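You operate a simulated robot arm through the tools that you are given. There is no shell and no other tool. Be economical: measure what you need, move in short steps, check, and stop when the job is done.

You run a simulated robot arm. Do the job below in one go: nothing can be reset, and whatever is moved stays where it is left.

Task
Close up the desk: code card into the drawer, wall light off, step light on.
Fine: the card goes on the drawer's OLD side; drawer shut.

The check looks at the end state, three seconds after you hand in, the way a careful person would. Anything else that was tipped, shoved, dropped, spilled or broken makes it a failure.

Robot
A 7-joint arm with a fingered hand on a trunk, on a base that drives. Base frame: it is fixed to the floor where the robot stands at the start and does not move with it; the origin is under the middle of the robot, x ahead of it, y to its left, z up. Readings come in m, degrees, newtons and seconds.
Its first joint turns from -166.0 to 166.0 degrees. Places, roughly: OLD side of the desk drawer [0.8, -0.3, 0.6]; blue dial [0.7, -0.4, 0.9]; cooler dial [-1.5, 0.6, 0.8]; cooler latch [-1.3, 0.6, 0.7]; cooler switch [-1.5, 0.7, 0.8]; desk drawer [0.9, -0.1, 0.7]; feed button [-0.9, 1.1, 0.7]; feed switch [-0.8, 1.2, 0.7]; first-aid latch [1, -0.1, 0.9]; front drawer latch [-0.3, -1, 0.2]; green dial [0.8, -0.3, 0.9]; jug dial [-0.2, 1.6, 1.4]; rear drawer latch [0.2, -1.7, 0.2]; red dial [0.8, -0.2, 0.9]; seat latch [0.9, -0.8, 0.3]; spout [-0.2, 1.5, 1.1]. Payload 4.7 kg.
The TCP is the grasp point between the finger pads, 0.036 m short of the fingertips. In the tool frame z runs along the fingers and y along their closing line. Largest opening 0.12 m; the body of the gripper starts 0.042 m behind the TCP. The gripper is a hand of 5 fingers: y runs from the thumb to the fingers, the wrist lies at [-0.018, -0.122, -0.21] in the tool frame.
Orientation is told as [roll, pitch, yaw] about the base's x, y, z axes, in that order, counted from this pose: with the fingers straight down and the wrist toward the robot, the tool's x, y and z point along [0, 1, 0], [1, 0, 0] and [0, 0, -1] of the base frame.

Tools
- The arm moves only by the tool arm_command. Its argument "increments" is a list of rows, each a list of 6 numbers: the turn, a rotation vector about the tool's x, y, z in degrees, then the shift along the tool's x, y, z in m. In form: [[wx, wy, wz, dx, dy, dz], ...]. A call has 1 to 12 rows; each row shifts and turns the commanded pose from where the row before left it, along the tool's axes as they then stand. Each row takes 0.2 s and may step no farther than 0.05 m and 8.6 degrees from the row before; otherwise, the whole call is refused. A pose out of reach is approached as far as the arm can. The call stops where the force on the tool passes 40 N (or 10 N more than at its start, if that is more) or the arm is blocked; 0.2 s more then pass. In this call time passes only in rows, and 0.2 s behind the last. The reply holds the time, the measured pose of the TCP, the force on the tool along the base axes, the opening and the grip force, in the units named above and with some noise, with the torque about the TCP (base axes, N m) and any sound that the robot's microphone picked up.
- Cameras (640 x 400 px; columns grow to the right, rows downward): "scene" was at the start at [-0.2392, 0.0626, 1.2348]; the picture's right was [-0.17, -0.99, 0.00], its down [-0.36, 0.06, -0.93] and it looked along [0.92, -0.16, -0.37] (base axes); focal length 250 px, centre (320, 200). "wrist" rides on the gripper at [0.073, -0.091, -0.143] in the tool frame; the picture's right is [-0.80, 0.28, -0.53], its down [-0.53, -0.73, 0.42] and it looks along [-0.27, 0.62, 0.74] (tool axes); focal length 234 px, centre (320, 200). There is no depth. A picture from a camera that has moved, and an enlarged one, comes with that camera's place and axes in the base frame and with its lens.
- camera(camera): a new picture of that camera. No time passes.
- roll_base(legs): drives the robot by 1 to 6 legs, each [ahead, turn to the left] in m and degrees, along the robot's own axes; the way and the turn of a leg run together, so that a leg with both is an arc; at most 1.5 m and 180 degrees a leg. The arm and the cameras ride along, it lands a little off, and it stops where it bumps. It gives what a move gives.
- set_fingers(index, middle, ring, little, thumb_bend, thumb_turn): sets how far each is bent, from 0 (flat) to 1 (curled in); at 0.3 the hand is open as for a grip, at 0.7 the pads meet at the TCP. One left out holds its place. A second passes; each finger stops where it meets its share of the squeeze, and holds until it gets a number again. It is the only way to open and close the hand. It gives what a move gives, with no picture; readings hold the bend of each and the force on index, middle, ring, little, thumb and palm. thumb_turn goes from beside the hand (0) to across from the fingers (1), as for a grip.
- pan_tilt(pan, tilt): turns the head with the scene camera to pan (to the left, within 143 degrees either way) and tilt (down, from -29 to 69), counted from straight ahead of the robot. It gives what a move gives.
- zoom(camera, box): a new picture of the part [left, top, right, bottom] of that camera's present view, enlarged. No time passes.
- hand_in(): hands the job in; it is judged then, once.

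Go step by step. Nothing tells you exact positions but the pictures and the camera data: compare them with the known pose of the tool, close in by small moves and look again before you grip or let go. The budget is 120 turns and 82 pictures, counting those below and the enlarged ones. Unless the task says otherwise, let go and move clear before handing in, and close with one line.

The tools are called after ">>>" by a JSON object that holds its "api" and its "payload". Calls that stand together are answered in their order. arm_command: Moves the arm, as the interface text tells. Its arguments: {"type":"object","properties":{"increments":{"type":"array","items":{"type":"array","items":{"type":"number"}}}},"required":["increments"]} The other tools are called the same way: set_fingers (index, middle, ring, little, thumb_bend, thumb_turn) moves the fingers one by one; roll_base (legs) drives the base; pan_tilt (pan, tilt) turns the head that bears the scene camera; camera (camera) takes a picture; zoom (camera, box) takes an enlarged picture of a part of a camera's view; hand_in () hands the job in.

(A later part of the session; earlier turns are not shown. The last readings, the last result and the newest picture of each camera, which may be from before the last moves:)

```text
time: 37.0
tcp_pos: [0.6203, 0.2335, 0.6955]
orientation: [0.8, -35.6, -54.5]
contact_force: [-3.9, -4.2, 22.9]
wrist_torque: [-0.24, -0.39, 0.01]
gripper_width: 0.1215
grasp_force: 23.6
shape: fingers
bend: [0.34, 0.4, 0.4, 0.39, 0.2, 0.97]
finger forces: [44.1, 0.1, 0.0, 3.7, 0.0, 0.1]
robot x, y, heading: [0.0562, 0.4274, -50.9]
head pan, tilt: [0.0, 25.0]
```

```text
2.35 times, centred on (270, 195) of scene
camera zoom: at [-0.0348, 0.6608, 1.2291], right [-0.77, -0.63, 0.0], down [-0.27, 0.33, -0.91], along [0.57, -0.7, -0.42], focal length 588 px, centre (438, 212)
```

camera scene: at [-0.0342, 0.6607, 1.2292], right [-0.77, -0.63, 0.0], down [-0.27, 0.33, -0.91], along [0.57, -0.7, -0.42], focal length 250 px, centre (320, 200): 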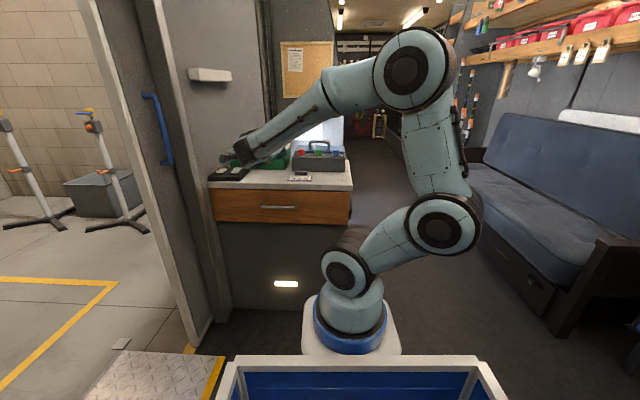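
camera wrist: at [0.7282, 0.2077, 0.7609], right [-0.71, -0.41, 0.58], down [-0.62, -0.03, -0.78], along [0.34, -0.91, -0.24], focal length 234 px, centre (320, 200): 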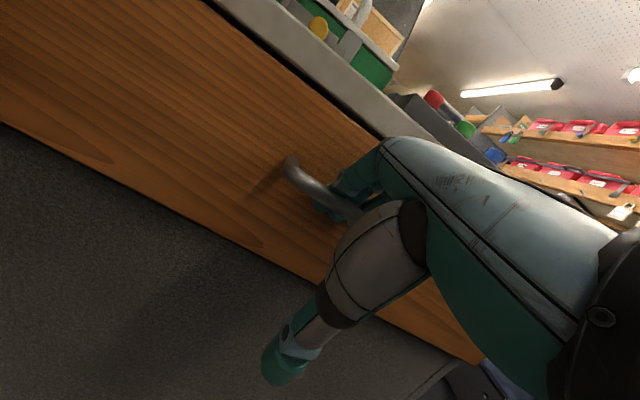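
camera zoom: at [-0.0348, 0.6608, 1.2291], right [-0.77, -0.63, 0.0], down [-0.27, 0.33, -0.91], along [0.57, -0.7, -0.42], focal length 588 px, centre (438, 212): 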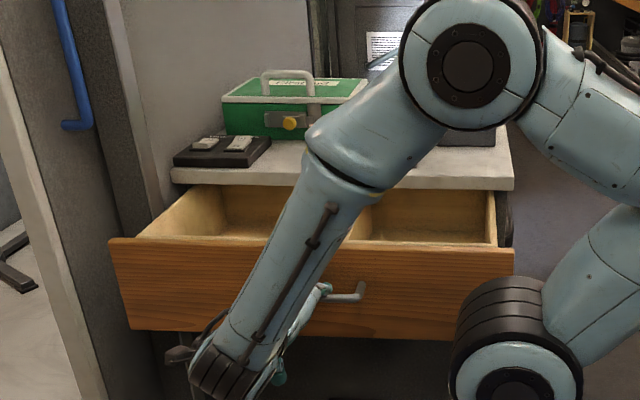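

The drawer is open about 24 cm with two compartments. I unload and lift the fingers off the bar, then look for the OLD/NEW labels.

>>> {"api": "arm_command", "payload": {"increments": [[0, 0, 0, 0, 0.004, 0.003], [0, 0, 0, 0, 0.0151, -0.0211], [0, 0, 0, 0, 0.0151, -0.0211], [0, 0, 0, 0, 0.0151, -0.0211], [0, 0, 0, 0, 0.0151, -0.0211], [0, 0, 0, 0, 0.0151, -0.0211], [0, 0, 0, 0, 0.02, -0.03], [0, 0, 0, 0, 0.02, -0.03], [0, 0, 0, 0, 0.02, -0.03]]}}

>>> {"api": "camera", "payload": {"camera": "scene"}}

>>> {"api": "camera", "payload": {"camera": "wrist"}}

```text
time: 39.0
tcp_pos: [0.6198, 0.2287, 0.9328]
orientation: [0.6, -35.4, -54.5]
contact_force: [1.2, 0.6, 0.1]
wrist_torque: [-0.02, 0.03, -0.04]
gripper_width: 0.1173
grasp_force: 0.2
shape: fingers
bend: [0.4, 0.4, 0.4, 0.4, 0.2, 0.97]
finger forces: [0.0, 0.0, 0.0, 0.0, 0.0, 0.0]
robot x, y, heading: [0.056, 0.4203, -50.8]
head pan, tilt: [0.0, 25.0]
```

```text
42 pictures are left
camera scene: at [-0.0341, 0.6607, 1.2292], right [-0.77, -0.63, 0.0], down [-0.27, 0.33, -0.91], along [0.57, -0.7, -0.42], focal length 250 px, centre (320, 200)
```

scene: 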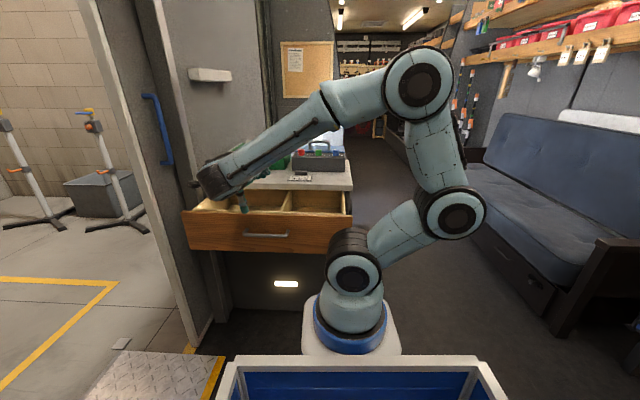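

```text
41 pictures are left
camera wrist: at [0.586, 0.3991, 0.9966], right [-0.7, -0.41, 0.58], down [-0.63, -0.02, -0.78], along [0.33, -0.91, -0.24], focal length 234 px, centre (320, 200)
```

wrist: 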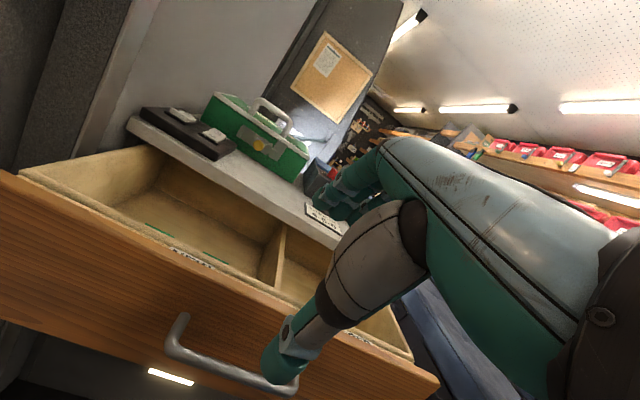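

>>> {"api": "zoom", "payload": {"camera": "wrist", "box": [130, 200, 430, 390]}}

>>> {"api": "zoom", "payload": {"camera": "scene", "box": [230, 130, 370, 250]}}

```text
2.11 times, centred on (280, 295) of wrist
camera zoom: at [0.586, 0.3991, 0.9966], right [-0.7, -0.41, 0.58], down [-0.63, -0.02, -0.78], along [0.33, -0.91, -0.24], focal length 493 px, centre (404, 0)
```

zoom: 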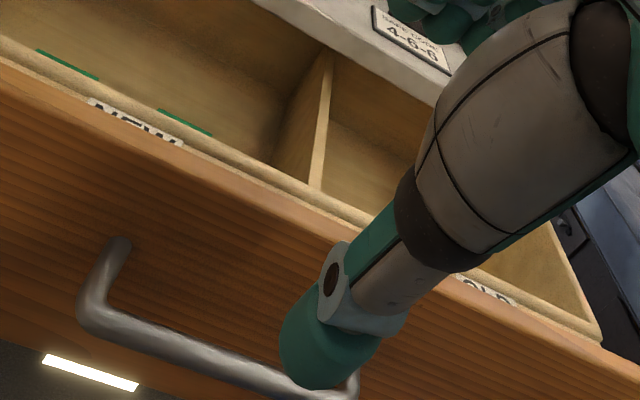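

```text
3.33 times, centred on (300, 190) of scene
camera zoom: at [-0.0341, 0.6607, 1.2292], right [-0.77, -0.63, 0.0], down [-0.27, 0.33, -0.91], along [0.57, -0.7, -0.42], focal length 833 px, centre (387, 233)
```

zoom: 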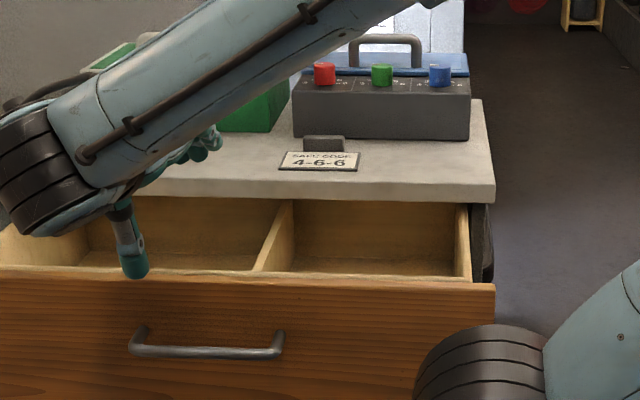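

NEW is the left side, OLD the right compartment, centred near (0.55,-0.06). Next the card: I set the hand upright above and in front of it to inspect its raised tab.

>>> {"api": "arm_command", "payload": {"increments": [[7.1, 0, 0, 0, 0, 0], [7.1, 0, 0, 0, 0, 0], [7.1, 0, 0, 0, 0, 0], [7.1, 0, 0, 0, 0, 0], [7.1, 0, 0, 0, 0, 0], [0, 0, 0, -0.0165, 0.034, -0.009], [0, 0, 0, -0.0165, 0.034, -0.009], [0, 0, 0, -0.0165, 0.034, -0.009], [0, 0, 0, -0.0165, 0.034, -0.009], [0, 0, 0, -0.0165, 0.034, -0.009], [0, 0, 0, -0.0165, 0.034, -0.009], [0, 0, 0, -0.0165, 0.034, -0.009]]}}

>>> {"api": "set_fingers", "payload": {"index": 0.45, "middle": 0.45, "ring": 0.45, "little": 0.45, "thumb_bend": 0.4}}

>>> {"api": "camera", "payload": {"camera": "wrist"}}

>>> {"api": "zoom", "payload": {"camera": "scene", "box": [260, 100, 350, 200]}}

```text
time: 41.6
tcp_pos: [0.6687, -0.0331, 0.9965]
orientation: [0.8, -0.1, -54.1]
contact_force: [0.5, 0.4, 0.8]
wrist_torque: [0.01, 0.01, 0.01]
gripper_width: 0.1177
grasp_force: 0.1
shape: fingers
bend: [0.4, 0.4, 0.4, 0.4, 0.2, 0.97]
finger forces: [0.0, 0.1, 0.0, 0.0, 0.0, 0.0]
robot x, y, heading: [0.0543, 0.4259, -50.7]
head pan, tilt: [0.0, 25.0]
```

```text
time: 42.6
tcp_pos: [0.6669, -0.032, 0.9958]
orientation: [0.7, -0.1, -54.1]
contact_force: [0.2, -0.7, -0.3]
wrist_torque: [0.0, -0.01, -0.01]
gripper_width: 0.0862
grasp_force: 0.1
shape: fingers
bend: [0.45, 0.45, 0.45, 0.45, 0.4, 0.99]
finger forces: [0.0, 0.0, 0.0, 0.1, 0.1, 0.0]
robot x, y, heading: [0.0535, 0.4288, -50.8]
head pan, tilt: [0.0, 25.0]
```

```text
38 pictures are left
camera wrist: at [0.6716, 0.084, 1.1395], right [-0.49, -0.7, 0.52], down [-0.86, 0.28, -0.43], along [0.16, -0.65, -0.74], focal length 234 px, centre (320, 200)
```

wrist: 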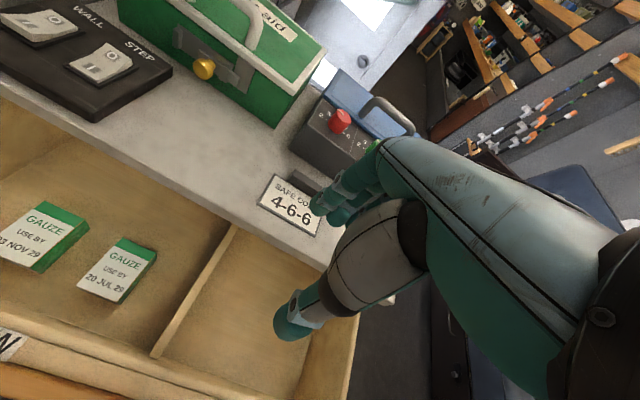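

```text
4.00 times, centred on (305, 150) of scene
camera zoom: at [-0.0342, 0.6607, 1.2292], right [-0.77, -0.63, 0.0], down [-0.27, 0.33, -0.91], along [0.57, -0.7, -0.42], focal length 1000 px, centre (380, 400)
```

zoom: 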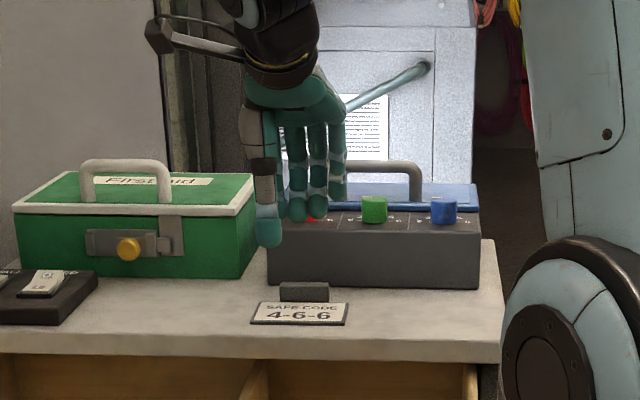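

>>> {"api": "zoom", "payload": {"camera": "wrist", "box": [230, 130, 370, 250]}}

>>> {"api": "zoom", "payload": {"camera": "scene", "box": [280, 140, 330, 190]}}

```text
3.33 times, centred on (300, 190) of wrist
camera zoom: at [0.6716, 0.084, 1.1395], right [-0.49, -0.7, 0.52], down [-0.86, 0.28, -0.43], along [0.16, -0.65, -0.74], focal length 781 px, centre (387, 233)
```

zoom: 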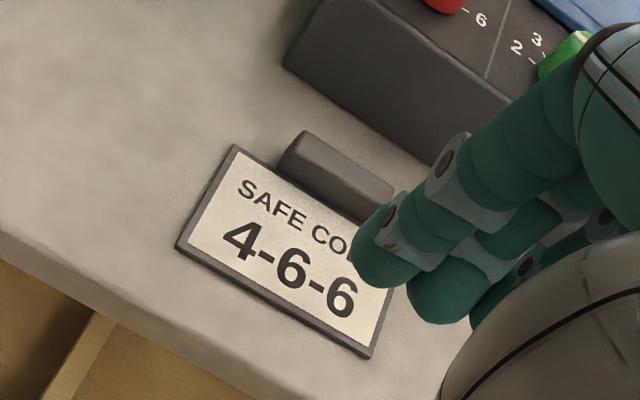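

```text
8.00 times, centred on (305, 165) of scene
camera zoom: at [-0.0342, 0.6607, 1.2292], right [-0.77, -0.63, 0.0], down [-0.27, 0.33, -0.91], along [0.57, -0.7, -0.42], focal length 2000 px, centre (440, 480)
```

zoom: 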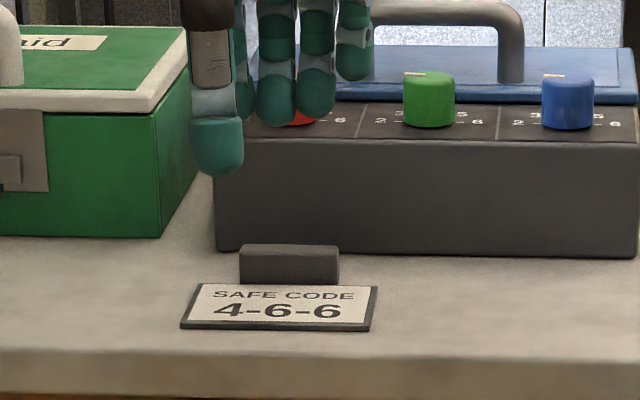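

The card has a raised tab on its back edge, centred about (0.778,-0.18), top z 0.839, with roughly 6 cm free to the dial box. I pre-close the thumb a bit, tilt slightly and hover above the tab.

>>> {"api": "set_fingers", "payload": {"thumb_bend": 0.55}}

>>> {"api": "arm_command", "payload": {"increments": [[0, 0, 0, 0.002, 0.04, 0], [0, 0, 0, 0.002, 0.04, 0], [0, 0, 0, 0.002, 0.04, 0], [0, 0, 0, 0.002, 0.04, 0], [0, 0, 0, 0.001, 0.021, 0], [-5, 0, 0, 0, 0, 0.03]]}}

>>> {"api": "zoom", "payload": {"camera": "wrist", "box": [220, 110, 400, 270]}}

>>> {"api": "zoom", "payload": {"camera": "scene", "box": [270, 120, 340, 190]}}

```text
time: 43.6
tcp_pos: [0.6672, -0.0317, 0.9957]
orientation: [0.6, -0.1, -54.1]
contact_force: [-0.3, -0.2, 0.3]
wrist_torque: [0.0, -0.02, 0.02]
gripper_width: 0.0636
grasp_force: 0.0
shape: fingers
bend: [0.45, 0.45, 0.45, 0.45, 0.55, 1.0]
finger forces: [0.0, 0.0, 0.1, 0.0, 0.1, 0.0]
robot x, y, heading: [0.0539, 0.4297, -50.7]
head pan, tilt: [0.0, 25.0]
```

```text
time: 45.0
tcp_pos: [0.7806, -0.1734, 0.9665]
orientation: [0.7, -5.2, -54.3]
contact_force: [-0.3, -0.3, 1.5]
wrist_torque: [0.01, -0.02, 0.02]
gripper_width: 0.0633
grasp_force: 0.0
shape: fingers
bend: [0.45, 0.45, 0.45, 0.45, 0.55, 1.0]
finger forces: [0.0, 0.0, 0.1, 0.0, 0.0, 0.0]
robot x, y, heading: [0.0566, 0.4312, -50.8]
head pan, tilt: [0.0, 25.0]
```

```text
2.50 times, centred on (310, 190) of wrist
camera zoom: at [0.7769, -0.0478, 1.1028], right [-0.52, -0.66, 0.54], down [-0.83, 0.25, -0.49], along [0.19, -0.71, -0.68], focal length 585 px, centre (345, 225)
```

zoom: 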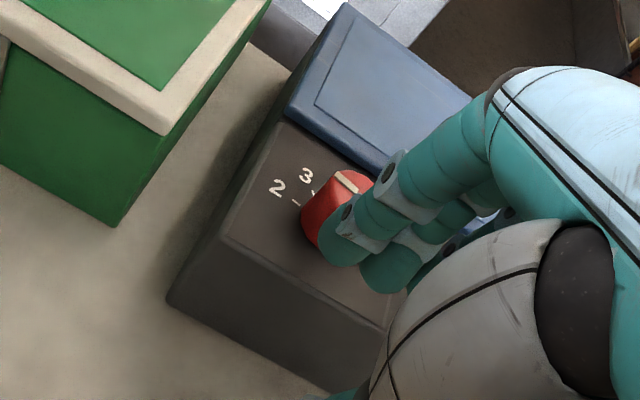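

```text
5.71 times, centred on (305, 155) of scene
camera zoom: at [-0.0343, 0.6607, 1.2291], right [-0.77, -0.63, 0.0], down [-0.27, 0.33, -0.91], along [0.57, -0.7, -0.42], focal length 1428 px, centre (406, 457)
```

zoom: 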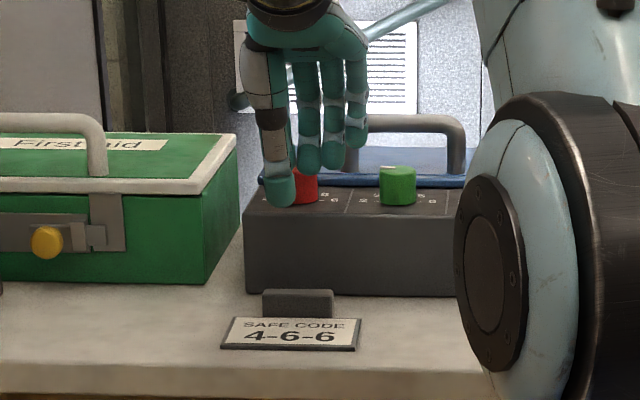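

The fingers still reach too far toward the dial box. I close them a bit more to keep clear, and recheck.

>>> {"api": "set_fingers", "payload": {"index": 0.57, "middle": 0.57, "ring": 0.57, "little": 0.57}}

>>> {"api": "zoom", "payload": {"camera": "wrist", "box": [220, 110, 400, 270]}}

```text
time: 46.0
tcp_pos: [0.7803, -0.1744, 0.9678]
orientation: [0.7, -5.1, -54.2]
contact_force: [1.2, -0.2, 0.1]
wrist_torque: [-0.01, 0.02, -0.01]
gripper_width: 0.0469
grasp_force: 0.1
shape: fingers
bend: [0.56, 0.56, 0.56, 0.56, 0.55, 1.0]
finger forces: [0.0, 0.1, 0.0, 0.0, 0.0, 0.1]
robot x, y, heading: [0.0517, 0.4271, -50.6]
head pan, tilt: [0.0, 25.0]
```

```text
2.50 times, centred on (310, 190) of wrist
camera zoom: at [0.777, -0.0476, 1.102], right [-0.52, -0.66, 0.54], down [-0.83, 0.25, -0.49], along [0.19, -0.71, -0.68], focal length 585 px, centre (345, 225)
```

zoom: 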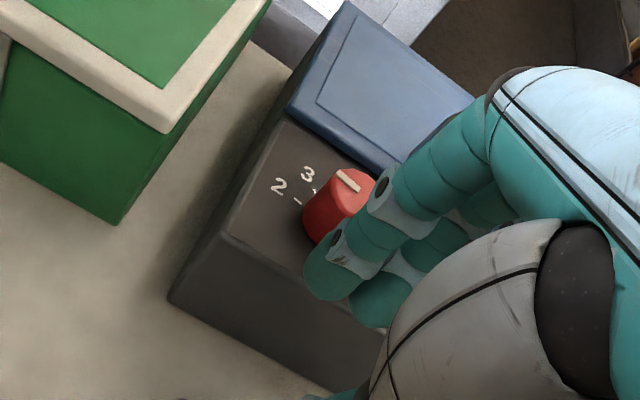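

The clearance is too tight for a direct pinch, so I'll first drag the card a few cm toward the robot by hooking its tab with a single index finger. I rise, form the fist with index out, tilt and hover.

>>> {"api": "arm_command", "payload": {"increments": [[0, 0, 0, 0, -0.02, -0.035]]}}

>>> {"api": "set_fingers", "payload": {"index": 0.4, "middle": 1, "ring": 1, "little": 1, "thumb_bend": 0.3}}

>>> {"api": "set_fingers", "payload": {"thumb_bend": 1, "thumb_turn": 0.9}}

>>> {"api": "arm_command", "payload": {"increments": [[-5, 0, 0, 0, 0, 0], [-5, 0, 0, 0, 0, 0], [0, 0, 0, -0.009, -0.013, 0.035], [0, 0, 0, 0, -0.009, 0.033]]}}

>>> {"api": "zoom", "payload": {"camera": "wrist", "box": [220, 110, 400, 270]}}

>>> {"api": "zoom", "payload": {"camera": "scene", "box": [270, 120, 340, 190]}}

```text
time: 46.5
tcp_pos: [0.7665, -0.1534, 0.9971]
orientation: [0.6, -4.9, -54.3]
contact_force: [1.4, 0.8, -0.4]
wrist_torque: [0.03, 0.0, -0.02]
gripper_width: 0.0468
grasp_force: 0.1
shape: fingers
bend: [0.56, 0.56, 0.56, 0.56, 0.55, 1.0]
finger forces: [0.0, 0.1, 0.1, 0.0, 0.0, 0.0]
robot x, y, heading: [0.0546, 0.4266, -50.7]
head pan, tilt: [0.0, 25.0]
```

```text
time: 47.5
tcp_pos: [0.7655, -0.1553, 0.9974]
orientation: [0.7, -5.1, -54.1]
contact_force: [-0.2, 0.3, -0.6]
wrist_torque: [0.01, 0.0, 0.0]
gripper_width: 0.1073
grasp_force: 0.1
shape: fingers
bend: [0.4, 1.0, 1.0, 1.0, 0.3, 0.98]
finger forces: [0.1, 0.0, 0.0, 0.1, 0.1, 0.1]
robot x, y, heading: [0.056, 0.4252, -50.8]
head pan, tilt: [0.0, 25.0]
```

```text
time: 48.5
tcp_pos: [0.7658, -0.1546, 0.9983]
orientation: [0.8, -5.1, -54.1]
contact_force: [-0.2, 0.2, -0.5]
wrist_torque: [-0.03, 0.0, -0.02]
gripper_width: 0.0297
grasp_force: 0.0
shape: fingers
bend: [0.38, 1.0, 1.0, 1.0, 0.96, 0.92]
finger forces: [0.0, 0.0, 0.1, 0.1, 0.0, 0.1]
robot x, y, heading: [0.0504, 0.432, -50.5]
head pan, tilt: [0.0, 25.0]
```

```text
time: 49.5
tcp_pos: [0.7568, -0.1569, 0.9289]
orientation: [0.7, -15.1, -54.2]
contact_force: [-0.5, 0.0, -0.8]
wrist_torque: [-0.04, -0.01, 0.0]
gripper_width: 0.0294
grasp_force: 0.1
shape: fingers
bend: [0.37, 1.0, 1.0, 1.0, 0.96, 0.92]
finger forces: [0.1, 0.0, 0.1, 0.1, 0.0, 0.0]
robot x, y, heading: [0.0563, 0.4276, -50.5]
head pan, tilt: [0.0, 25.0]
```

```text
2.50 times, centred on (310, 190) of wrist
camera zoom: at [0.7404, -0.0138, 1.0428], right [-0.58, -0.58, 0.57], down [-0.77, 0.17, -0.61], along [0.25, -0.79, -0.55], focal length 585 px, centre (345, 225)
```

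zoom: 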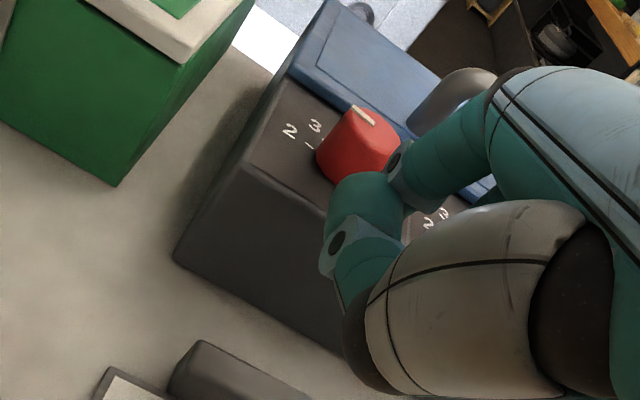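

```text
5.71 times, centred on (305, 155) of scene
camera zoom: at [-0.0343, 0.6607, 1.2291], right [-0.77, -0.63, 0.0], down [-0.27, 0.33, -0.91], along [0.57, -0.7, -0.42], focal length 1428 px, centre (406, 457)
```

zoom: 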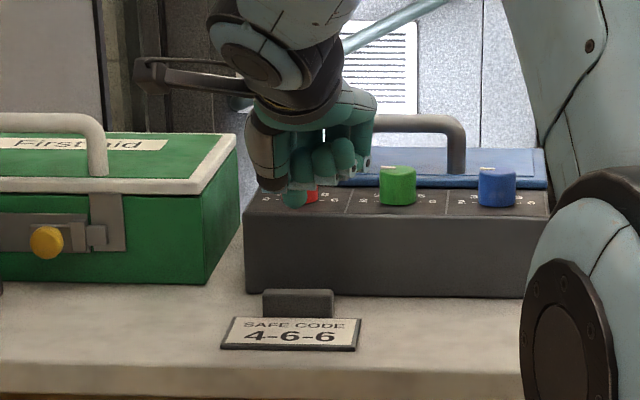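

>>> {"api": "arm_command", "payload": {"increments": [[0, 0, 0, 0, -0.0041, 0.0212], [0, 0, 0, 0, -0.0041, 0.0212]]}}

>>> {"api": "zoom", "payload": {"camera": "wrist", "box": [220, 130, 400, 290]}}

>>> {"api": "zoom", "payload": {"camera": "scene", "box": [280, 140, 330, 190]}}

```text
time: 50.0
tcp_pos: [0.7587, -0.1604, 0.8843]
orientation: [0.7, -15.2, -54.3]
contact_force: [0.6, 0.3, 0.4]
wrist_torque: [-0.01, -0.01, -0.01]
gripper_width: 0.0296
grasp_force: 0.0
shape: fingers
bend: [0.37, 1.0, 1.0, 1.0, 0.96, 0.92]
finger forces: [0.0, 0.1, 0.1, 0.0, 0.1, 0.0]
robot x, y, heading: [0.0569, 0.4248, -50.7]
head pan, tilt: [0.0, 25.0]
```

```text
2.50 times, centred on (310, 210) of wrist
camera zoom: at [0.7428, -0.017, 1.0001], right [-0.58, -0.58, 0.57], down [-0.77, 0.18, -0.61], along [0.25, -0.79, -0.55], focal length 585 px, centre (345, 175)
```

zoom: 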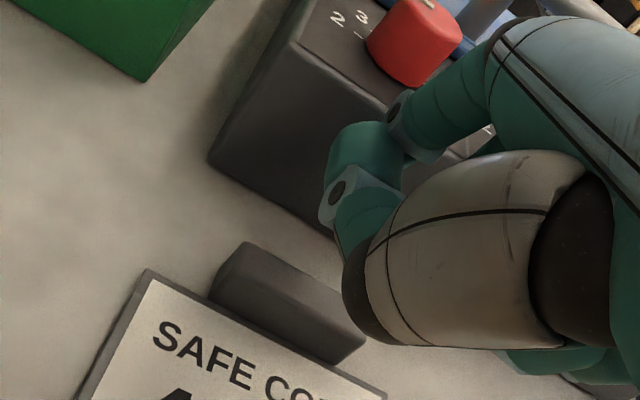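

```text
8.00 times, centred on (305, 165) of scene
camera zoom: at [-0.0343, 0.6608, 1.2291], right [-0.77, -0.63, 0.0], down [-0.27, 0.33, -0.91], along [0.57, -0.7, -0.42], focal length 2000 px, centre (440, 480)
```

zoom: 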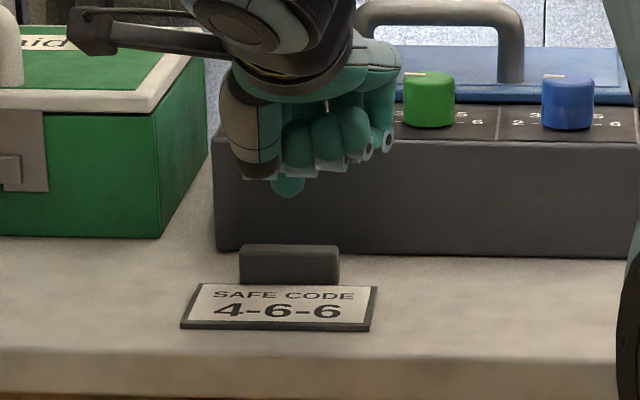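

The index is aimed between tab and dial box, centred on the tab. I lower the last 4 cm.

>>> {"api": "arm_command", "payload": {"increments": [[0, 0, 0, 0, -0.0041, 0.0212], [0, 0, 0, 0, -0.0036, 0.0185]]}}

>>> {"api": "zoom", "payload": {"camera": "wrist", "box": [220, 130, 400, 290]}}

>>> {"api": "zoom", "payload": {"camera": "scene", "box": [280, 140, 330, 190]}}

```text
time: 50.6
tcp_pos: [0.7601, -0.1625, 0.8442]
orientation: [0.7, -15.1, -54.3]
contact_force: [-1.2, -0.6, 1.2]
wrist_torque: [0.03, -0.01, -0.03]
gripper_width: 0.0298
grasp_force: 0.1
shape: fingers
bend: [0.37, 1.0, 1.0, 1.0, 0.96, 0.92]
finger forces: [0.1, 0.0, 0.0, 0.0, 0.0, 0.0]
robot x, y, heading: [0.0567, 0.428, -50.7]
head pan, tilt: [0.0, 25.0]
```

```text
2.50 times, centred on (310, 210) of wrist
camera zoom: at [0.7442, -0.0189, 0.9588], right [-0.58, -0.58, 0.57], down [-0.78, 0.18, -0.61], along [0.25, -0.79, -0.55], focal length 585 px, centre (345, 175)
```

zoom: 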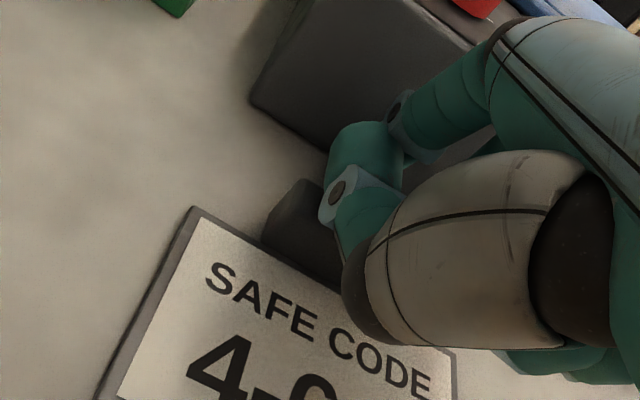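

```text
8.00 times, centred on (305, 165) of scene
camera zoom: at [-0.0343, 0.6607, 1.2292], right [-0.77, -0.63, 0.0], down [-0.27, 0.33, -0.91], along [0.57, -0.7, -0.42], focal length 2000 px, centre (440, 480)
```

zoom: 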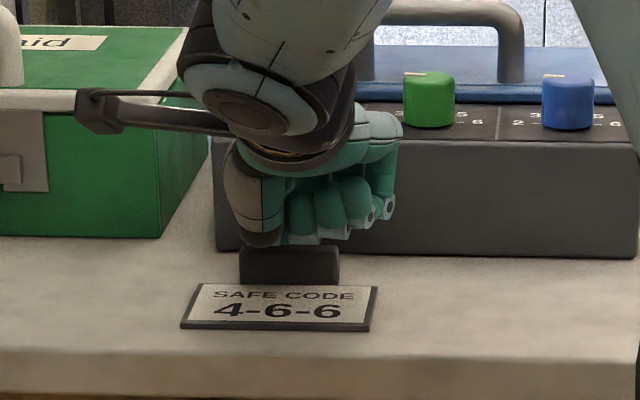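

The tip is behind the tab. I drag the card toward the robot by about 4 cm.

>>> {"api": "arm_command", "payload": {"increments": [[0, 0, 0, 0, -0.0087, -0.0023], [0, 0, 0, 0, -0.0087, -0.0023], [0, 0, 0, 0, -0.0087, -0.0023], [0, 0, 0, 0, -0.0087, -0.0023]]}}

>>> {"api": "zoom", "payload": {"camera": "scene", "box": [280, 140, 330, 190]}}

```text
time: 51.6
tcp_pos: [0.741, -0.1315, 0.8444]
orientation: [0.7, -15.0, -54.3]
contact_force: [0.9, -0.5, -0.3]
wrist_torque: [0.0, 0.0, -0.01]
gripper_width: 0.0301
grasp_force: 0.1
shape: fingers
bend: [0.37, 1.0, 1.0, 1.0, 0.96, 0.92]
finger forces: [0.0, 0.1, 0.0, 0.1, 0.0, 0.0]
robot x, y, heading: [0.0584, 0.4256, -50.6]
head pan, tilt: [0.0, 25.0]
```

```text
8.00 times, centred on (305, 165) of scene
camera zoom: at [-0.0342, 0.6606, 1.2292], right [-0.77, -0.63, 0.0], down [-0.27, 0.33, -0.91], along [0.57, -0.7, -0.42], focal length 2000 px, centre (440, 480)
```

zoom: 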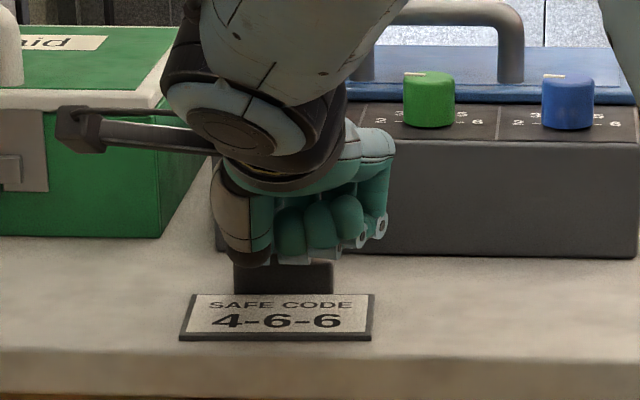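

The card follows. I pull 18 mm more, then lift clear.

>>> {"api": "arm_command", "payload": {"increments": [[0, 0, 0, 0, -0.0087, -0.0023], [0, 0, 0, 0, -0.0087, -0.0023]]}}

>>> {"api": "arm_command", "payload": {"increments": [[0, 0, 0, 0, 0.006, 0.0016], [0, 0, 0, 0, 0.01, -0.03], [0, 0, 0, 0, 0.0116, -0.0435], [0, 0, 0, 0, 0.0116, -0.0435], [7.5, 0, 0, 0, 0, 0], [7.5, 0, 0, 0, 0, 0], [0, 0, 0, 0, -0.05, 0], [0, 0, 0, 0, -0.05, 0]]}}

>>> {"api": "set_fingers", "payload": {"thumb_bend": 0.35, "thumb_turn": 1}}

>>> {"api": "set_fingers", "payload": {"index": 0.45, "middle": 0.45, "ring": 0.45, "little": 0.45}}

>>> {"api": "zoom", "payload": {"camera": "scene", "box": [280, 140, 330, 190]}}

>>> {"api": "zoom", "payload": {"camera": "wrist", "box": [230, 130, 370, 250]}}

```text
time: 52.2
tcp_pos: [0.7296, -0.1189, 0.844]
orientation: [0.7, -15.1, -54.3]
contact_force: [1.0, -1.5, 0.7]
wrist_torque: [-0.03, -0.02, -0.02]
gripper_width: 0.0302
grasp_force: 0.1
shape: fingers
bend: [0.37, 1.0, 1.0, 1.0, 0.96, 0.92]
finger forces: [0.1, 0.0, 0.0, 0.0, 0.0, 0.0]
robot x, y, heading: [0.0556, 0.4319, -50.7]
head pan, tilt: [0.0, 25.0]
```

```text
time: 54.0
tcp_pos: [0.6725, -0.0449, 0.9613]
orientation: [0.5, 0.0, -54.1]
contact_force: [-0.2, 0.1, -0.6]
wrist_torque: [0.0, -0.02, -0.02]
gripper_width: 0.0301
grasp_force: 0.0
shape: fingers
bend: [0.37, 1.0, 1.0, 1.0, 0.96, 0.92]
finger forces: [0.1, 0.0, 0.1, 0.0, 0.0, 0.0]
robot x, y, heading: [0.0553, 0.4317, -50.6]
head pan, tilt: [0.0, 25.0]
```

```text
time: 55.0
tcp_pos: [0.6724, -0.044, 0.9632]
orientation: [0.7, -0.1, -54.0]
contact_force: [-0.9, 0.3, -0.1]
wrist_torque: [-0.02, 0.0, -0.02]
gripper_width: 0.1002
grasp_force: 0.2
shape: fingers
bend: [0.4, 1.0, 1.0, 1.0, 0.35, 0.98]
finger forces: [0.0, 0.0, 0.0, 0.1, 0.1, 0.0]
robot x, y, heading: [0.0576, 0.4301, -50.7]
head pan, tilt: [0.0, 25.0]
```

```text
time: 56.0
tcp_pos: [0.6719, -0.0442, 0.9625]
orientation: [0.7, -0.1, -54.1]
contact_force: [-0.3, -0.2, -0.2]
wrist_torque: [0.02, 0.04, -0.04]
gripper_width: 0.0927
grasp_force: 0.1
shape: fingers
bend: [0.45, 0.45, 0.45, 0.45, 0.35, 0.98]
finger forces: [0.0, 0.1, 0.0, 0.1, 0.0, 0.0]
robot x, y, heading: [0.0551, 0.4269, -50.7]
head pan, tilt: [0.0, 25.0]
```

```text
8.00 times, centred on (305, 165) of scene
camera zoom: at [-0.0342, 0.6607, 1.2292], right [-0.77, -0.63, 0.0], down [-0.27, 0.33, -0.91], along [0.57, -0.7, -0.42], focal length 2000 px, centre (440, 480)
```

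zoom: 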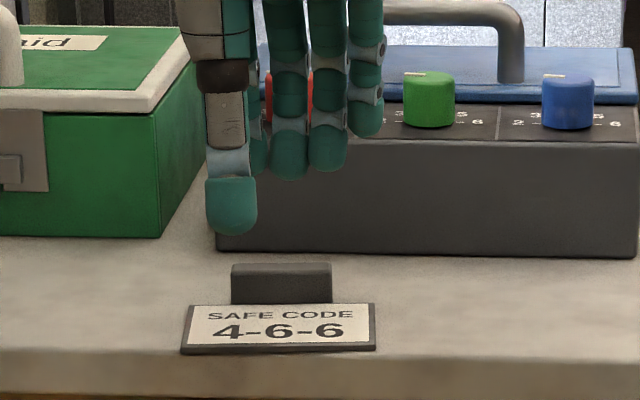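

```text
3.33 times, centred on (300, 190) of wrist
camera zoom: at [0.6762, 0.0708, 1.1067], right [-0.49, -0.7, 0.52], down [-0.86, 0.28, -0.43], along [0.16, -0.65, -0.74], focal length 781 px, centre (387, 233)
```

zoom: 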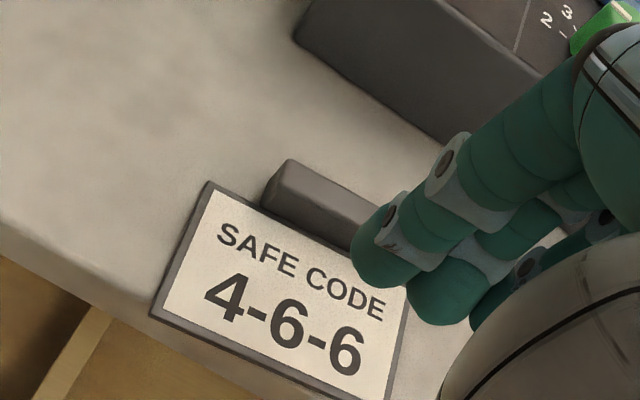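

The card now has more space behind; tab is near D-line with plenty of room. I move over it and lower with open fingers.

>>> {"api": "set_fingers", "payload": {"thumb_bend": 0.45}}

>>> {"api": "arm_command", "payload": {"increments": [[0, 0, 0, 0.003, 0.035, 0], [0, 0, 0, 0.003, 0.035, 0], [0, 0, 0, 0.003, 0.035, 0], [0, 0, 0, 0.0015, 0.034, 0], [0, 0, 0, 0, 0, 0.03], [0, 0, 0, 0, 0, 0.03]]}}

>>> {"api": "zoom", "payload": {"camera": "scene", "box": [280, 140, 330, 190]}}

>>> {"api": "zoom", "payload": {"camera": "wrist", "box": [230, 130, 370, 250]}}

```text
time: 57.0
tcp_pos: [0.6726, -0.0453, 0.9637]
orientation: [0.8, 0.0, -54.0]
contact_force: [0.1, 0.1, 0.4]
wrist_torque: [-0.01, 0.0, -0.01]
gripper_width: 0.0784
grasp_force: 0.1
shape: fingers
bend: [0.45, 0.45, 0.45, 0.45, 0.45, 0.99]
finger forces: [0.1, 0.0, 0.1, 0.1, 0.0, 0.0]
robot x, y, heading: [0.0536, 0.4276, -50.4]
head pan, tilt: [0.0, 25.0]
```

```text
time: 58.5
tcp_pos: [0.7653, -0.151, 0.9045]
orientation: [0.6, -0.1, -54.2]
contact_force: [0.2, 0.0, 1.3]
wrist_torque: [-0.02, -0.02, 0.02]
gripper_width: 0.0783
grasp_force: 0.0
shape: fingers
bend: [0.45, 0.45, 0.45, 0.45, 0.45, 0.99]
finger forces: [0.0, 0.0, 0.0, 0.0, 0.0, 0.1]
robot x, y, heading: [0.0523, 0.4247, -50.7]
head pan, tilt: [0.0, 25.0]
```

```text
8.00 times, centred on (305, 165) of scene
camera zoom: at [-0.0343, 0.6608, 1.2291], right [-0.77, -0.63, 0.0], down [-0.27, 0.33, -0.91], along [0.57, -0.7, -0.42], focal length 2000 px, centre (440, 480)
```

zoom: 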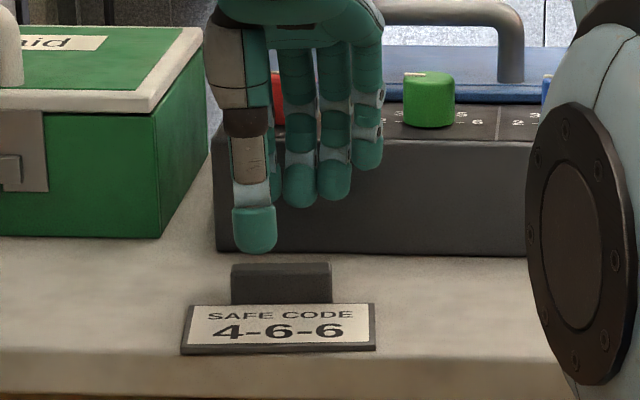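

```text
3.33 times, centred on (300, 190) of wrist
camera zoom: at [0.7684, -0.0343, 1.0481], right [-0.49, -0.7, 0.52], down [-0.86, 0.28, -0.43], along [0.16, -0.65, -0.74], focal length 781 px, centre (387, 233)
```

zoom: 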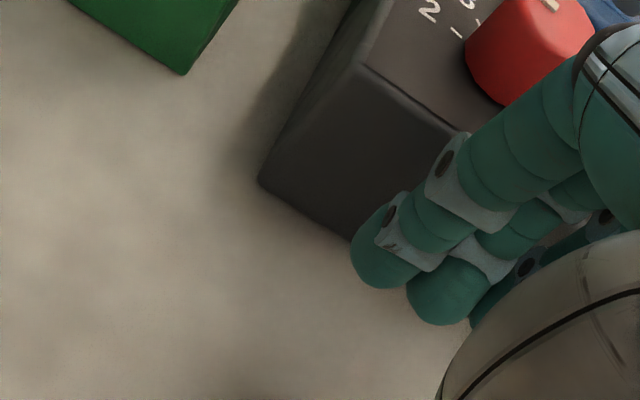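

>>> {"api": "arm_command", "payload": {"increments": [[0, 0, 0, 0, 0, 0.025], [0, 0, 0, 0, 0, 0.012], [0, 0, 0, 0, 0, 0.006]]}}

>>> {"api": "zoom", "payload": {"camera": "scene", "box": [280, 140, 330, 190]}}

```text
time: 59.2
tcp_pos: [0.7647, -0.1491, 0.862]
orientation: [0.7, -0.1, -54.2]
contact_force: [0.9, 0.1, 2.2]
wrist_torque: [0.07, 0.04, 0.01]
gripper_width: 0.0782
grasp_force: 0.8
shape: fingers
bend: [0.45, 0.45, 0.45, 0.45, 0.45, 0.99]
finger forces: [0.1, 0.1, 0.1, 0.0, 1.6, 0.1]
robot x, y, heading: [0.055, 0.4281, -50.7]
head pan, tilt: [0.0, 25.0]
```

```text
8.00 times, centred on (305, 165) of scene
camera zoom: at [-0.0342, 0.6607, 1.2292], right [-0.77, -0.63, 0.0], down [-0.27, 0.33, -0.91], along [0.57, -0.7, -0.42], focal length 2000 px, centre (440, 480)
```

zoom: 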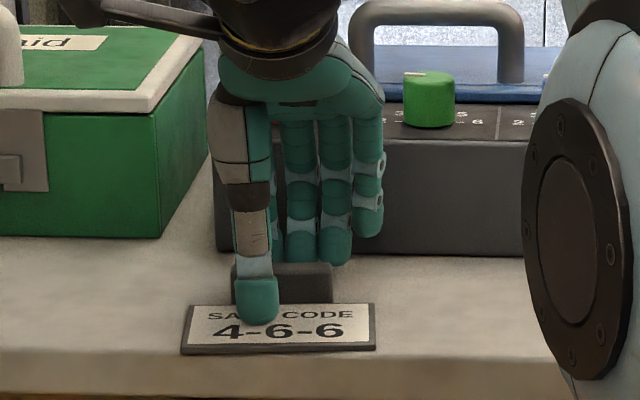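

The thumb touches the card lightly and is a bit left of the tab centre. I lift 2 mm, shift 1 cm right and close.

>>> {"api": "arm_command", "payload": {"increments": [[0, 0, 0, -0.009, 0, -0.002]]}}

>>> {"api": "set_fingers", "payload": {"index": 0.7, "middle": 0.7, "ring": 0.7, "thumb_bend": 0.7}}

>>> {"api": "zoom", "payload": {"camera": "scene", "box": [280, 140, 330, 190]}}

```text
time: 59.6
tcp_pos: [0.7573, -0.1561, 0.8629]
orientation: [0.5, -0.1, -54.1]
contact_force: [0.0, -0.1, 0.0]
wrist_torque: [-0.01, 0.0, 0.03]
gripper_width: 0.0783
grasp_force: 0.0
shape: fingers
bend: [0.45, 0.45, 0.45, 0.45, 0.45, 0.99]
finger forces: [0.1, 0.0, 0.0, 0.0, 0.0, 0.0]
robot x, y, heading: [0.0521, 0.4267, -50.7]
head pan, tilt: [0.0, 25.0]
```

```text
time: 60.6
tcp_pos: [0.7579, -0.1557, 0.8647]
orientation: [0.7, -0.1, -54.1]
contact_force: [0.1, 0.2, 0.0]
wrist_torque: [0.07, -0.01, 0.02]
gripper_width: 0.0174
grasp_force: 7.0
shape: fingers
bend: [0.66, 0.68, 0.68, 0.45, 0.65, 1.0]
finger forces: [3.2, 2.5, 1.5, 0.0, 7.0, 0.1]
robot x, y, heading: [0.0574, 0.4273, -50.9]
head pan, tilt: [0.0, 25.0]
```

```text
8.00 times, centred on (305, 165) of scene
camera zoom: at [-0.0342, 0.6607, 1.2292], right [-0.77, -0.63, 0.0], down [-0.27, 0.33, -0.91], along [0.57, -0.7, -0.42], focal length 2000 px, centre (440, 480)
```

zoom: 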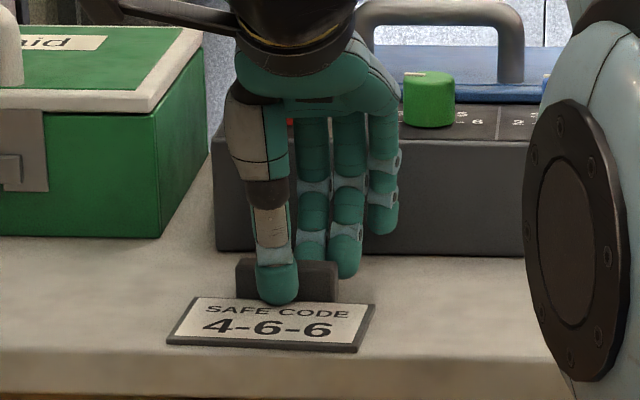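

The tab is gripped with 7 N. I squeeze a bit more and lift slightly.

>>> {"api": "set_fingers", "payload": {"index": 0.8, "middle": 0.8, "ring": 0.8, "thumb_bend": 0.8}}

>>> {"api": "arm_command", "payload": {"increments": [[0, 0, 0, 0, 0, -0.015], [0, 0, 0, 0, 0, -0.03], [0, 0, 0, 0, 0, -0.03]]}}

>>> {"api": "zoom", "payload": {"camera": "scene", "box": [250, 120, 350, 220]}}

```text
time: 61.6
tcp_pos: [0.7574, -0.1557, 0.863]
orientation: [0.6, -0.2, -54.2]
contact_force: [0.5, -0.2, 0.3]
wrist_torque: [0.02, -0.01, -0.03]
gripper_width: 0.0172
grasp_force: 20.7
shape: fingers
bend: [0.71, 0.72, 0.8, 0.45, 0.67, 0.98]
finger forces: [11.4, 9.0, 0.1, 0.1, 20.4, 0.0]
robot x, y, heading: [0.0556, 0.4305, -50.8]
head pan, tilt: [0.0, 25.0]
```

```text
time: 62.5
tcp_pos: [0.7572, -0.157, 0.9394]
orientation: [0.7, 0.0, -54.1]
contact_force: [-0.1, 0.3, -1.0]
wrist_torque: [0.0, -0.03, 0.03]
gripper_width: 0.0173
grasp_force: 20.5
shape: fingers
bend: [0.71, 0.72, 0.8, 0.45, 0.67, 0.98]
finger forces: [11.1, 9.4, 0.0, 0.0, 20.5, 0.1]
robot x, y, heading: [0.055, 0.4262, -50.6]
head pan, tilt: [0.0, 25.0]
```

```text
4.00 times, centred on (300, 170) of scene
camera zoom: at [-0.034, 0.6605, 1.2292], right [-0.77, -0.63, 0.0], down [-0.27, 0.33, -0.91], along [0.57, -0.7, -0.42], focal length 1000 px, centre (400, 320)
```

zoom: 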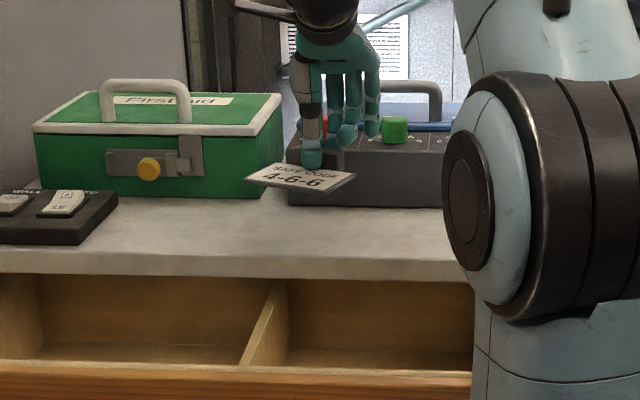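

The card is held firmly, slightly turned. I carry it over the OLD (right) compartment and begin lowering.

>>> {"api": "arm_command", "payload": {"increments": [[0, 0, 0, -0.018, -0.0354, 0], [0, 0, 0, -0.018, -0.0354, 0], [0, 0, 0, -0.018, -0.0354, 0], [0, 0, 0, -0.018, -0.0354, 0], [0, 0, 0, -0.018, -0.0354, 0], [0, 0, 0, 0, 0, 0.035], [0, 0, 0, 0, 0, 0.035]]}}

>>> {"api": "camera", "payload": {"camera": "scene"}}

>>> {"api": "camera", "payload": {"camera": "wrist"}}

```text
time: 64.0
tcp_pos: [0.581, -0.0642, 0.8682]
orientation: [0.7, 0.0, -54.1]
contact_force: [-0.2, -0.2, -0.1]
wrist_torque: [-0.03, 0.0, 0.02]
gripper_width: 0.0172
grasp_force: 20.3
shape: fingers
bend: [0.71, 0.72, 0.8, 0.45, 0.67, 0.98]
finger forces: [10.9, 9.6, 0.1, 0.0, 20.3, 0.0]
robot x, y, heading: [0.0553, 0.4292, -50.9]
head pan, tilt: [0.0, 25.0]
```

```text
17 pictures are left
camera scene: at [-0.0343, 0.6608, 1.2292], right [-0.77, -0.63, 0.0], down [-0.27, 0.33, -0.91], along [0.57, -0.7, -0.42], focal length 250 px, centre (320, 200)
```

scene: 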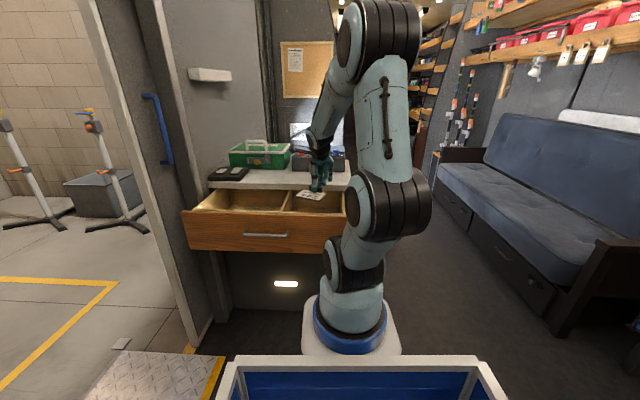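

```text
16 pictures are left
camera wrist: at [0.5844, 0.0509, 1.0116], right [-0.49, -0.7, 0.52], down [-0.86, 0.28, -0.43], along [0.16, -0.65, -0.74], focal length 234 px, centre (320, 200)
```

wrist: 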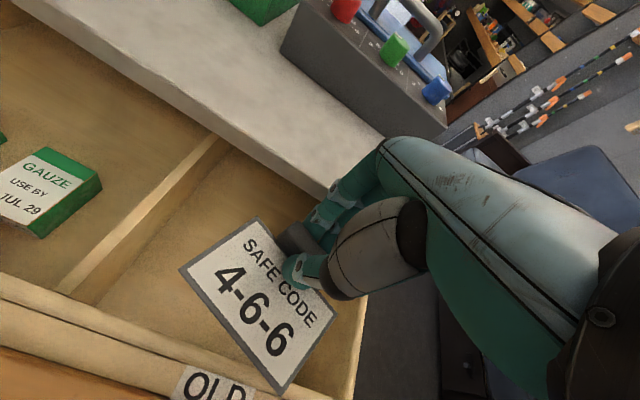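

The card is turned about 20° and its front corner sits close to the drawer front. I curl the little finger, turn the hand to square the card, shift 1 cm inward and lower to rim height.

>>> {"api": "set_fingers", "payload": {"little": 0.8}}

>>> {"api": "arm_command", "payload": {"increments": [[0, 0, 0, 0, 0.011, 0], [0, 0, -6.5, 0, 0, 0], [0, 0, -6.5, 0, 0, 0], [0, 0, -6.5, 0, 0, 0], [0, 0, 0, 0, 0, 0.02], [0, 0, 0, 0, 0, 0.02]]}}

>>> {"api": "camera", "payload": {"camera": "wrist"}}

>>> {"api": "zoom", "payload": {"camera": "scene", "box": [250, 130, 370, 250]}}

```text
time: 65.0
tcp_pos: [0.5801, -0.0654, 0.8681]
orientation: [0.7, -0.2, -54.1]
contact_force: [0.5, -0.2, -0.5]
wrist_torque: [0.0, 0.0, 0.03]
gripper_width: 0.0173
grasp_force: 20.5
shape: fingers
bend: [0.71, 0.72, 0.8, 0.8, 0.67, 0.98]
finger forces: [10.8, 9.6, 0.0, 0.0, 20.4, 0.1]
robot x, y, heading: [0.0576, 0.4269, -50.4]
head pan, tilt: [0.0, 25.0]
```

```text
time: 66.5
tcp_pos: [0.5871, -0.0734, 0.828]
orientation: [0.5, -0.3, -34.6]
contact_force: [-0.1, 0.6, -0.5]
wrist_torque: [-0.03, -0.02, 0.03]
gripper_width: 0.0171
grasp_force: 20.6
shape: fingers
bend: [0.71, 0.72, 0.8, 0.8, 0.67, 0.98]
finger forces: [10.8, 9.6, 0.0, 0.0, 20.2, 0.1]
robot x, y, heading: [0.0548, 0.4259, -50.9]
head pan, tilt: [0.0, 25.0]
```

```text
15 pictures are left
camera wrist: at [0.5525, 0.0364, 0.9713], right [-0.23, -0.82, 0.52], down [-0.9, -0.02, -0.43], along [0.37, -0.57, -0.74], focal length 234 px, centre (320, 200)
```

wrist: 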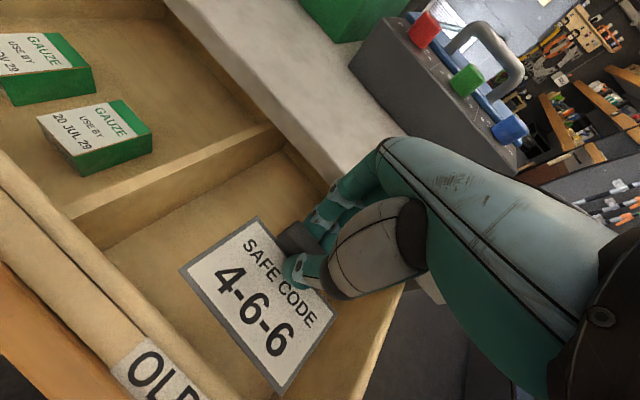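

```text
3.33 times, centred on (310, 190) of scene
camera zoom: at [-0.0343, 0.6607, 1.2292], right [-0.77, -0.63, 0.0], down [-0.27, 0.33, -0.91], along [0.57, -0.7, -0.42], focal length 833 px, centre (353, 233)
```

zoom: 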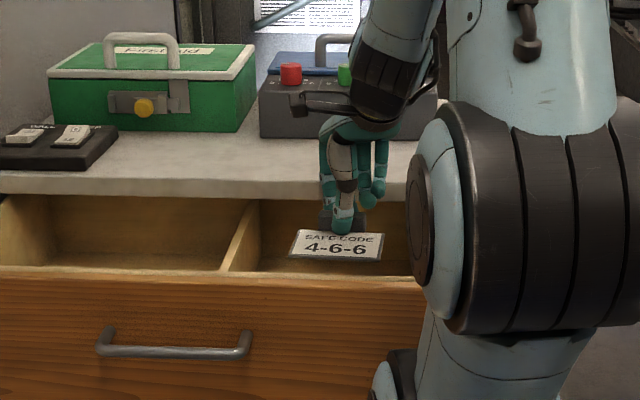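

The card is squared inside the OLD compartment outline. I lower it gently.

>>> {"api": "arm_command", "payload": {"increments": [[0, 0, 0, 0, 0, 0.02], [0, 0, 0, 0, 0, 0.02], [0, 0, 0, 0, 0, 0.02], [0, 0, 0, 0, 0, 0.015], [0, 0, 0, 0, 0, 0.015]]}}

>>> {"api": "camera", "payload": {"camera": "wrist"}}

>>> {"api": "zoom", "payload": {"camera": "scene", "box": [250, 130, 370, 250]}}

```text
time: 67.7
tcp_pos: [0.5878, -0.0745, 0.7402]
orientation: [0.5, -0.3, -34.6]
contact_force: [0.8, 0.3, -1.0]
wrist_torque: [-0.03, 0.01, -0.02]
gripper_width: 0.0172
grasp_force: 20.4
shape: fingers
bend: [0.71, 0.72, 0.8, 0.8, 0.67, 0.98]
finger forces: [10.5, 9.7, 0.0, 0.0, 20.4, 0.1]
robot x, y, heading: [0.0566, 0.4276, -50.5]
head pan, tilt: [0.0, 25.0]
```

```text
13 pictures are left
camera wrist: at [0.5532, 0.0377, 0.8829], right [-0.23, -0.82, 0.52], down [-0.9, -0.02, -0.43], along [0.37, -0.57, -0.74], focal length 234 px, centre (320, 200)
```

wrist: 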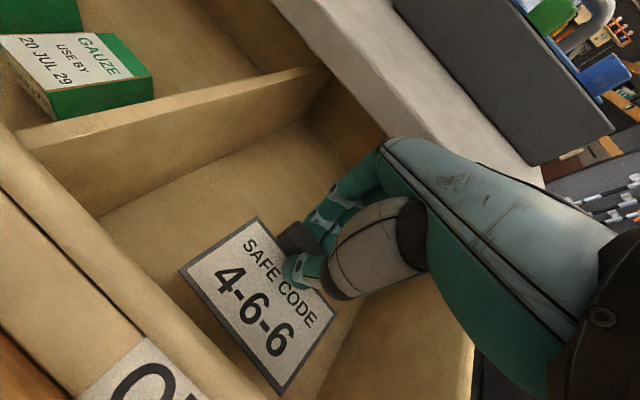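

```text
3.33 times, centred on (310, 190) of scene
camera zoom: at [-0.0342, 0.6607, 1.2292], right [-0.77, -0.63, 0.0], down [-0.27, 0.33, -0.91], along [0.57, -0.7, -0.42], focal length 833 px, centre (353, 233)
```

zoom: 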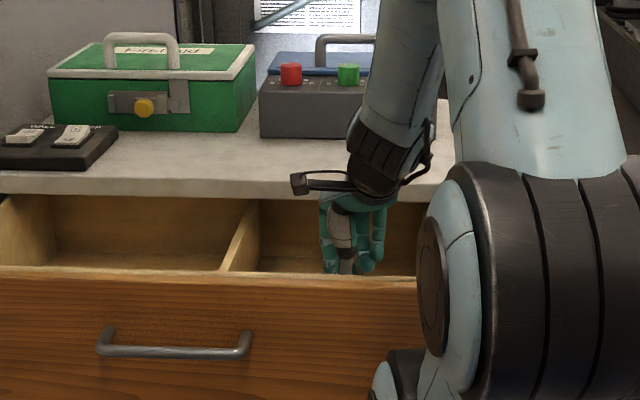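

>>> {"api": "arm_command", "payload": {"increments": [[0, 0, 0, 0, 0, 0.008], [0, 0, 0, 0, 0, 0.008], [0, 0, 0, 0, 0, 0.007]]}}

```text
time: 68.5
tcp_pos: [0.5893, -0.0734, 0.716]
orientation: [0.6, -0.3, -34.6]
contact_force: [0.5, 0.9, -0.4]
wrist_torque: [-0.03, 0.01, 0.01]
gripper_width: 0.017
grasp_force: 20.3
shape: fingers
bend: [0.71, 0.72, 0.8, 0.8, 0.67, 0.98]
finger forces: [10.6, 9.7, 0.0, 0.0, 20.4, 0.0]
robot x, y, heading: [0.0554, 0.4241, -50.4]
head pan, tilt: [0.0, 25.0]
```

>>> {"api": "arm_command", "payload": {"increments": [[0, 0, 0, 0, 0, 0.006], [0, 0, 0, 0, 0, 0.006], [0, 0, 0, 0, 0, 0.005]]}}

>>> {"api": "camera", "payload": {"camera": "wrist"}}

```text
time: 69.2
tcp_pos: [0.588, -0.0728, 0.6997]
orientation: [0.5, -0.3, -34.6]
contact_force: [0.6, 0.3, -0.5]
wrist_torque: [-0.02, -0.02, -0.02]
gripper_width: 0.0173
grasp_force: 20.7
shape: fingers
bend: [0.71, 0.72, 0.8, 0.8, 0.67, 0.98]
finger forces: [10.5, 9.7, 0.0, 0.1, 20.4, 0.0]
robot x, y, heading: [0.0538, 0.4298, -50.5]
head pan, tilt: [0.0, 25.0]
```

```text
11 pictures are left
camera wrist: at [0.5538, 0.0376, 0.8427], right [-0.23, -0.82, 0.52], down [-0.9, -0.02, -0.43], along [0.37, -0.57, -0.74], focal length 234 px, centre (320, 200)
```

wrist: 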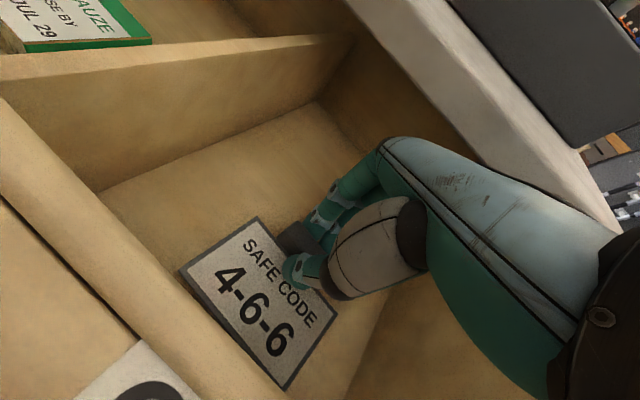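

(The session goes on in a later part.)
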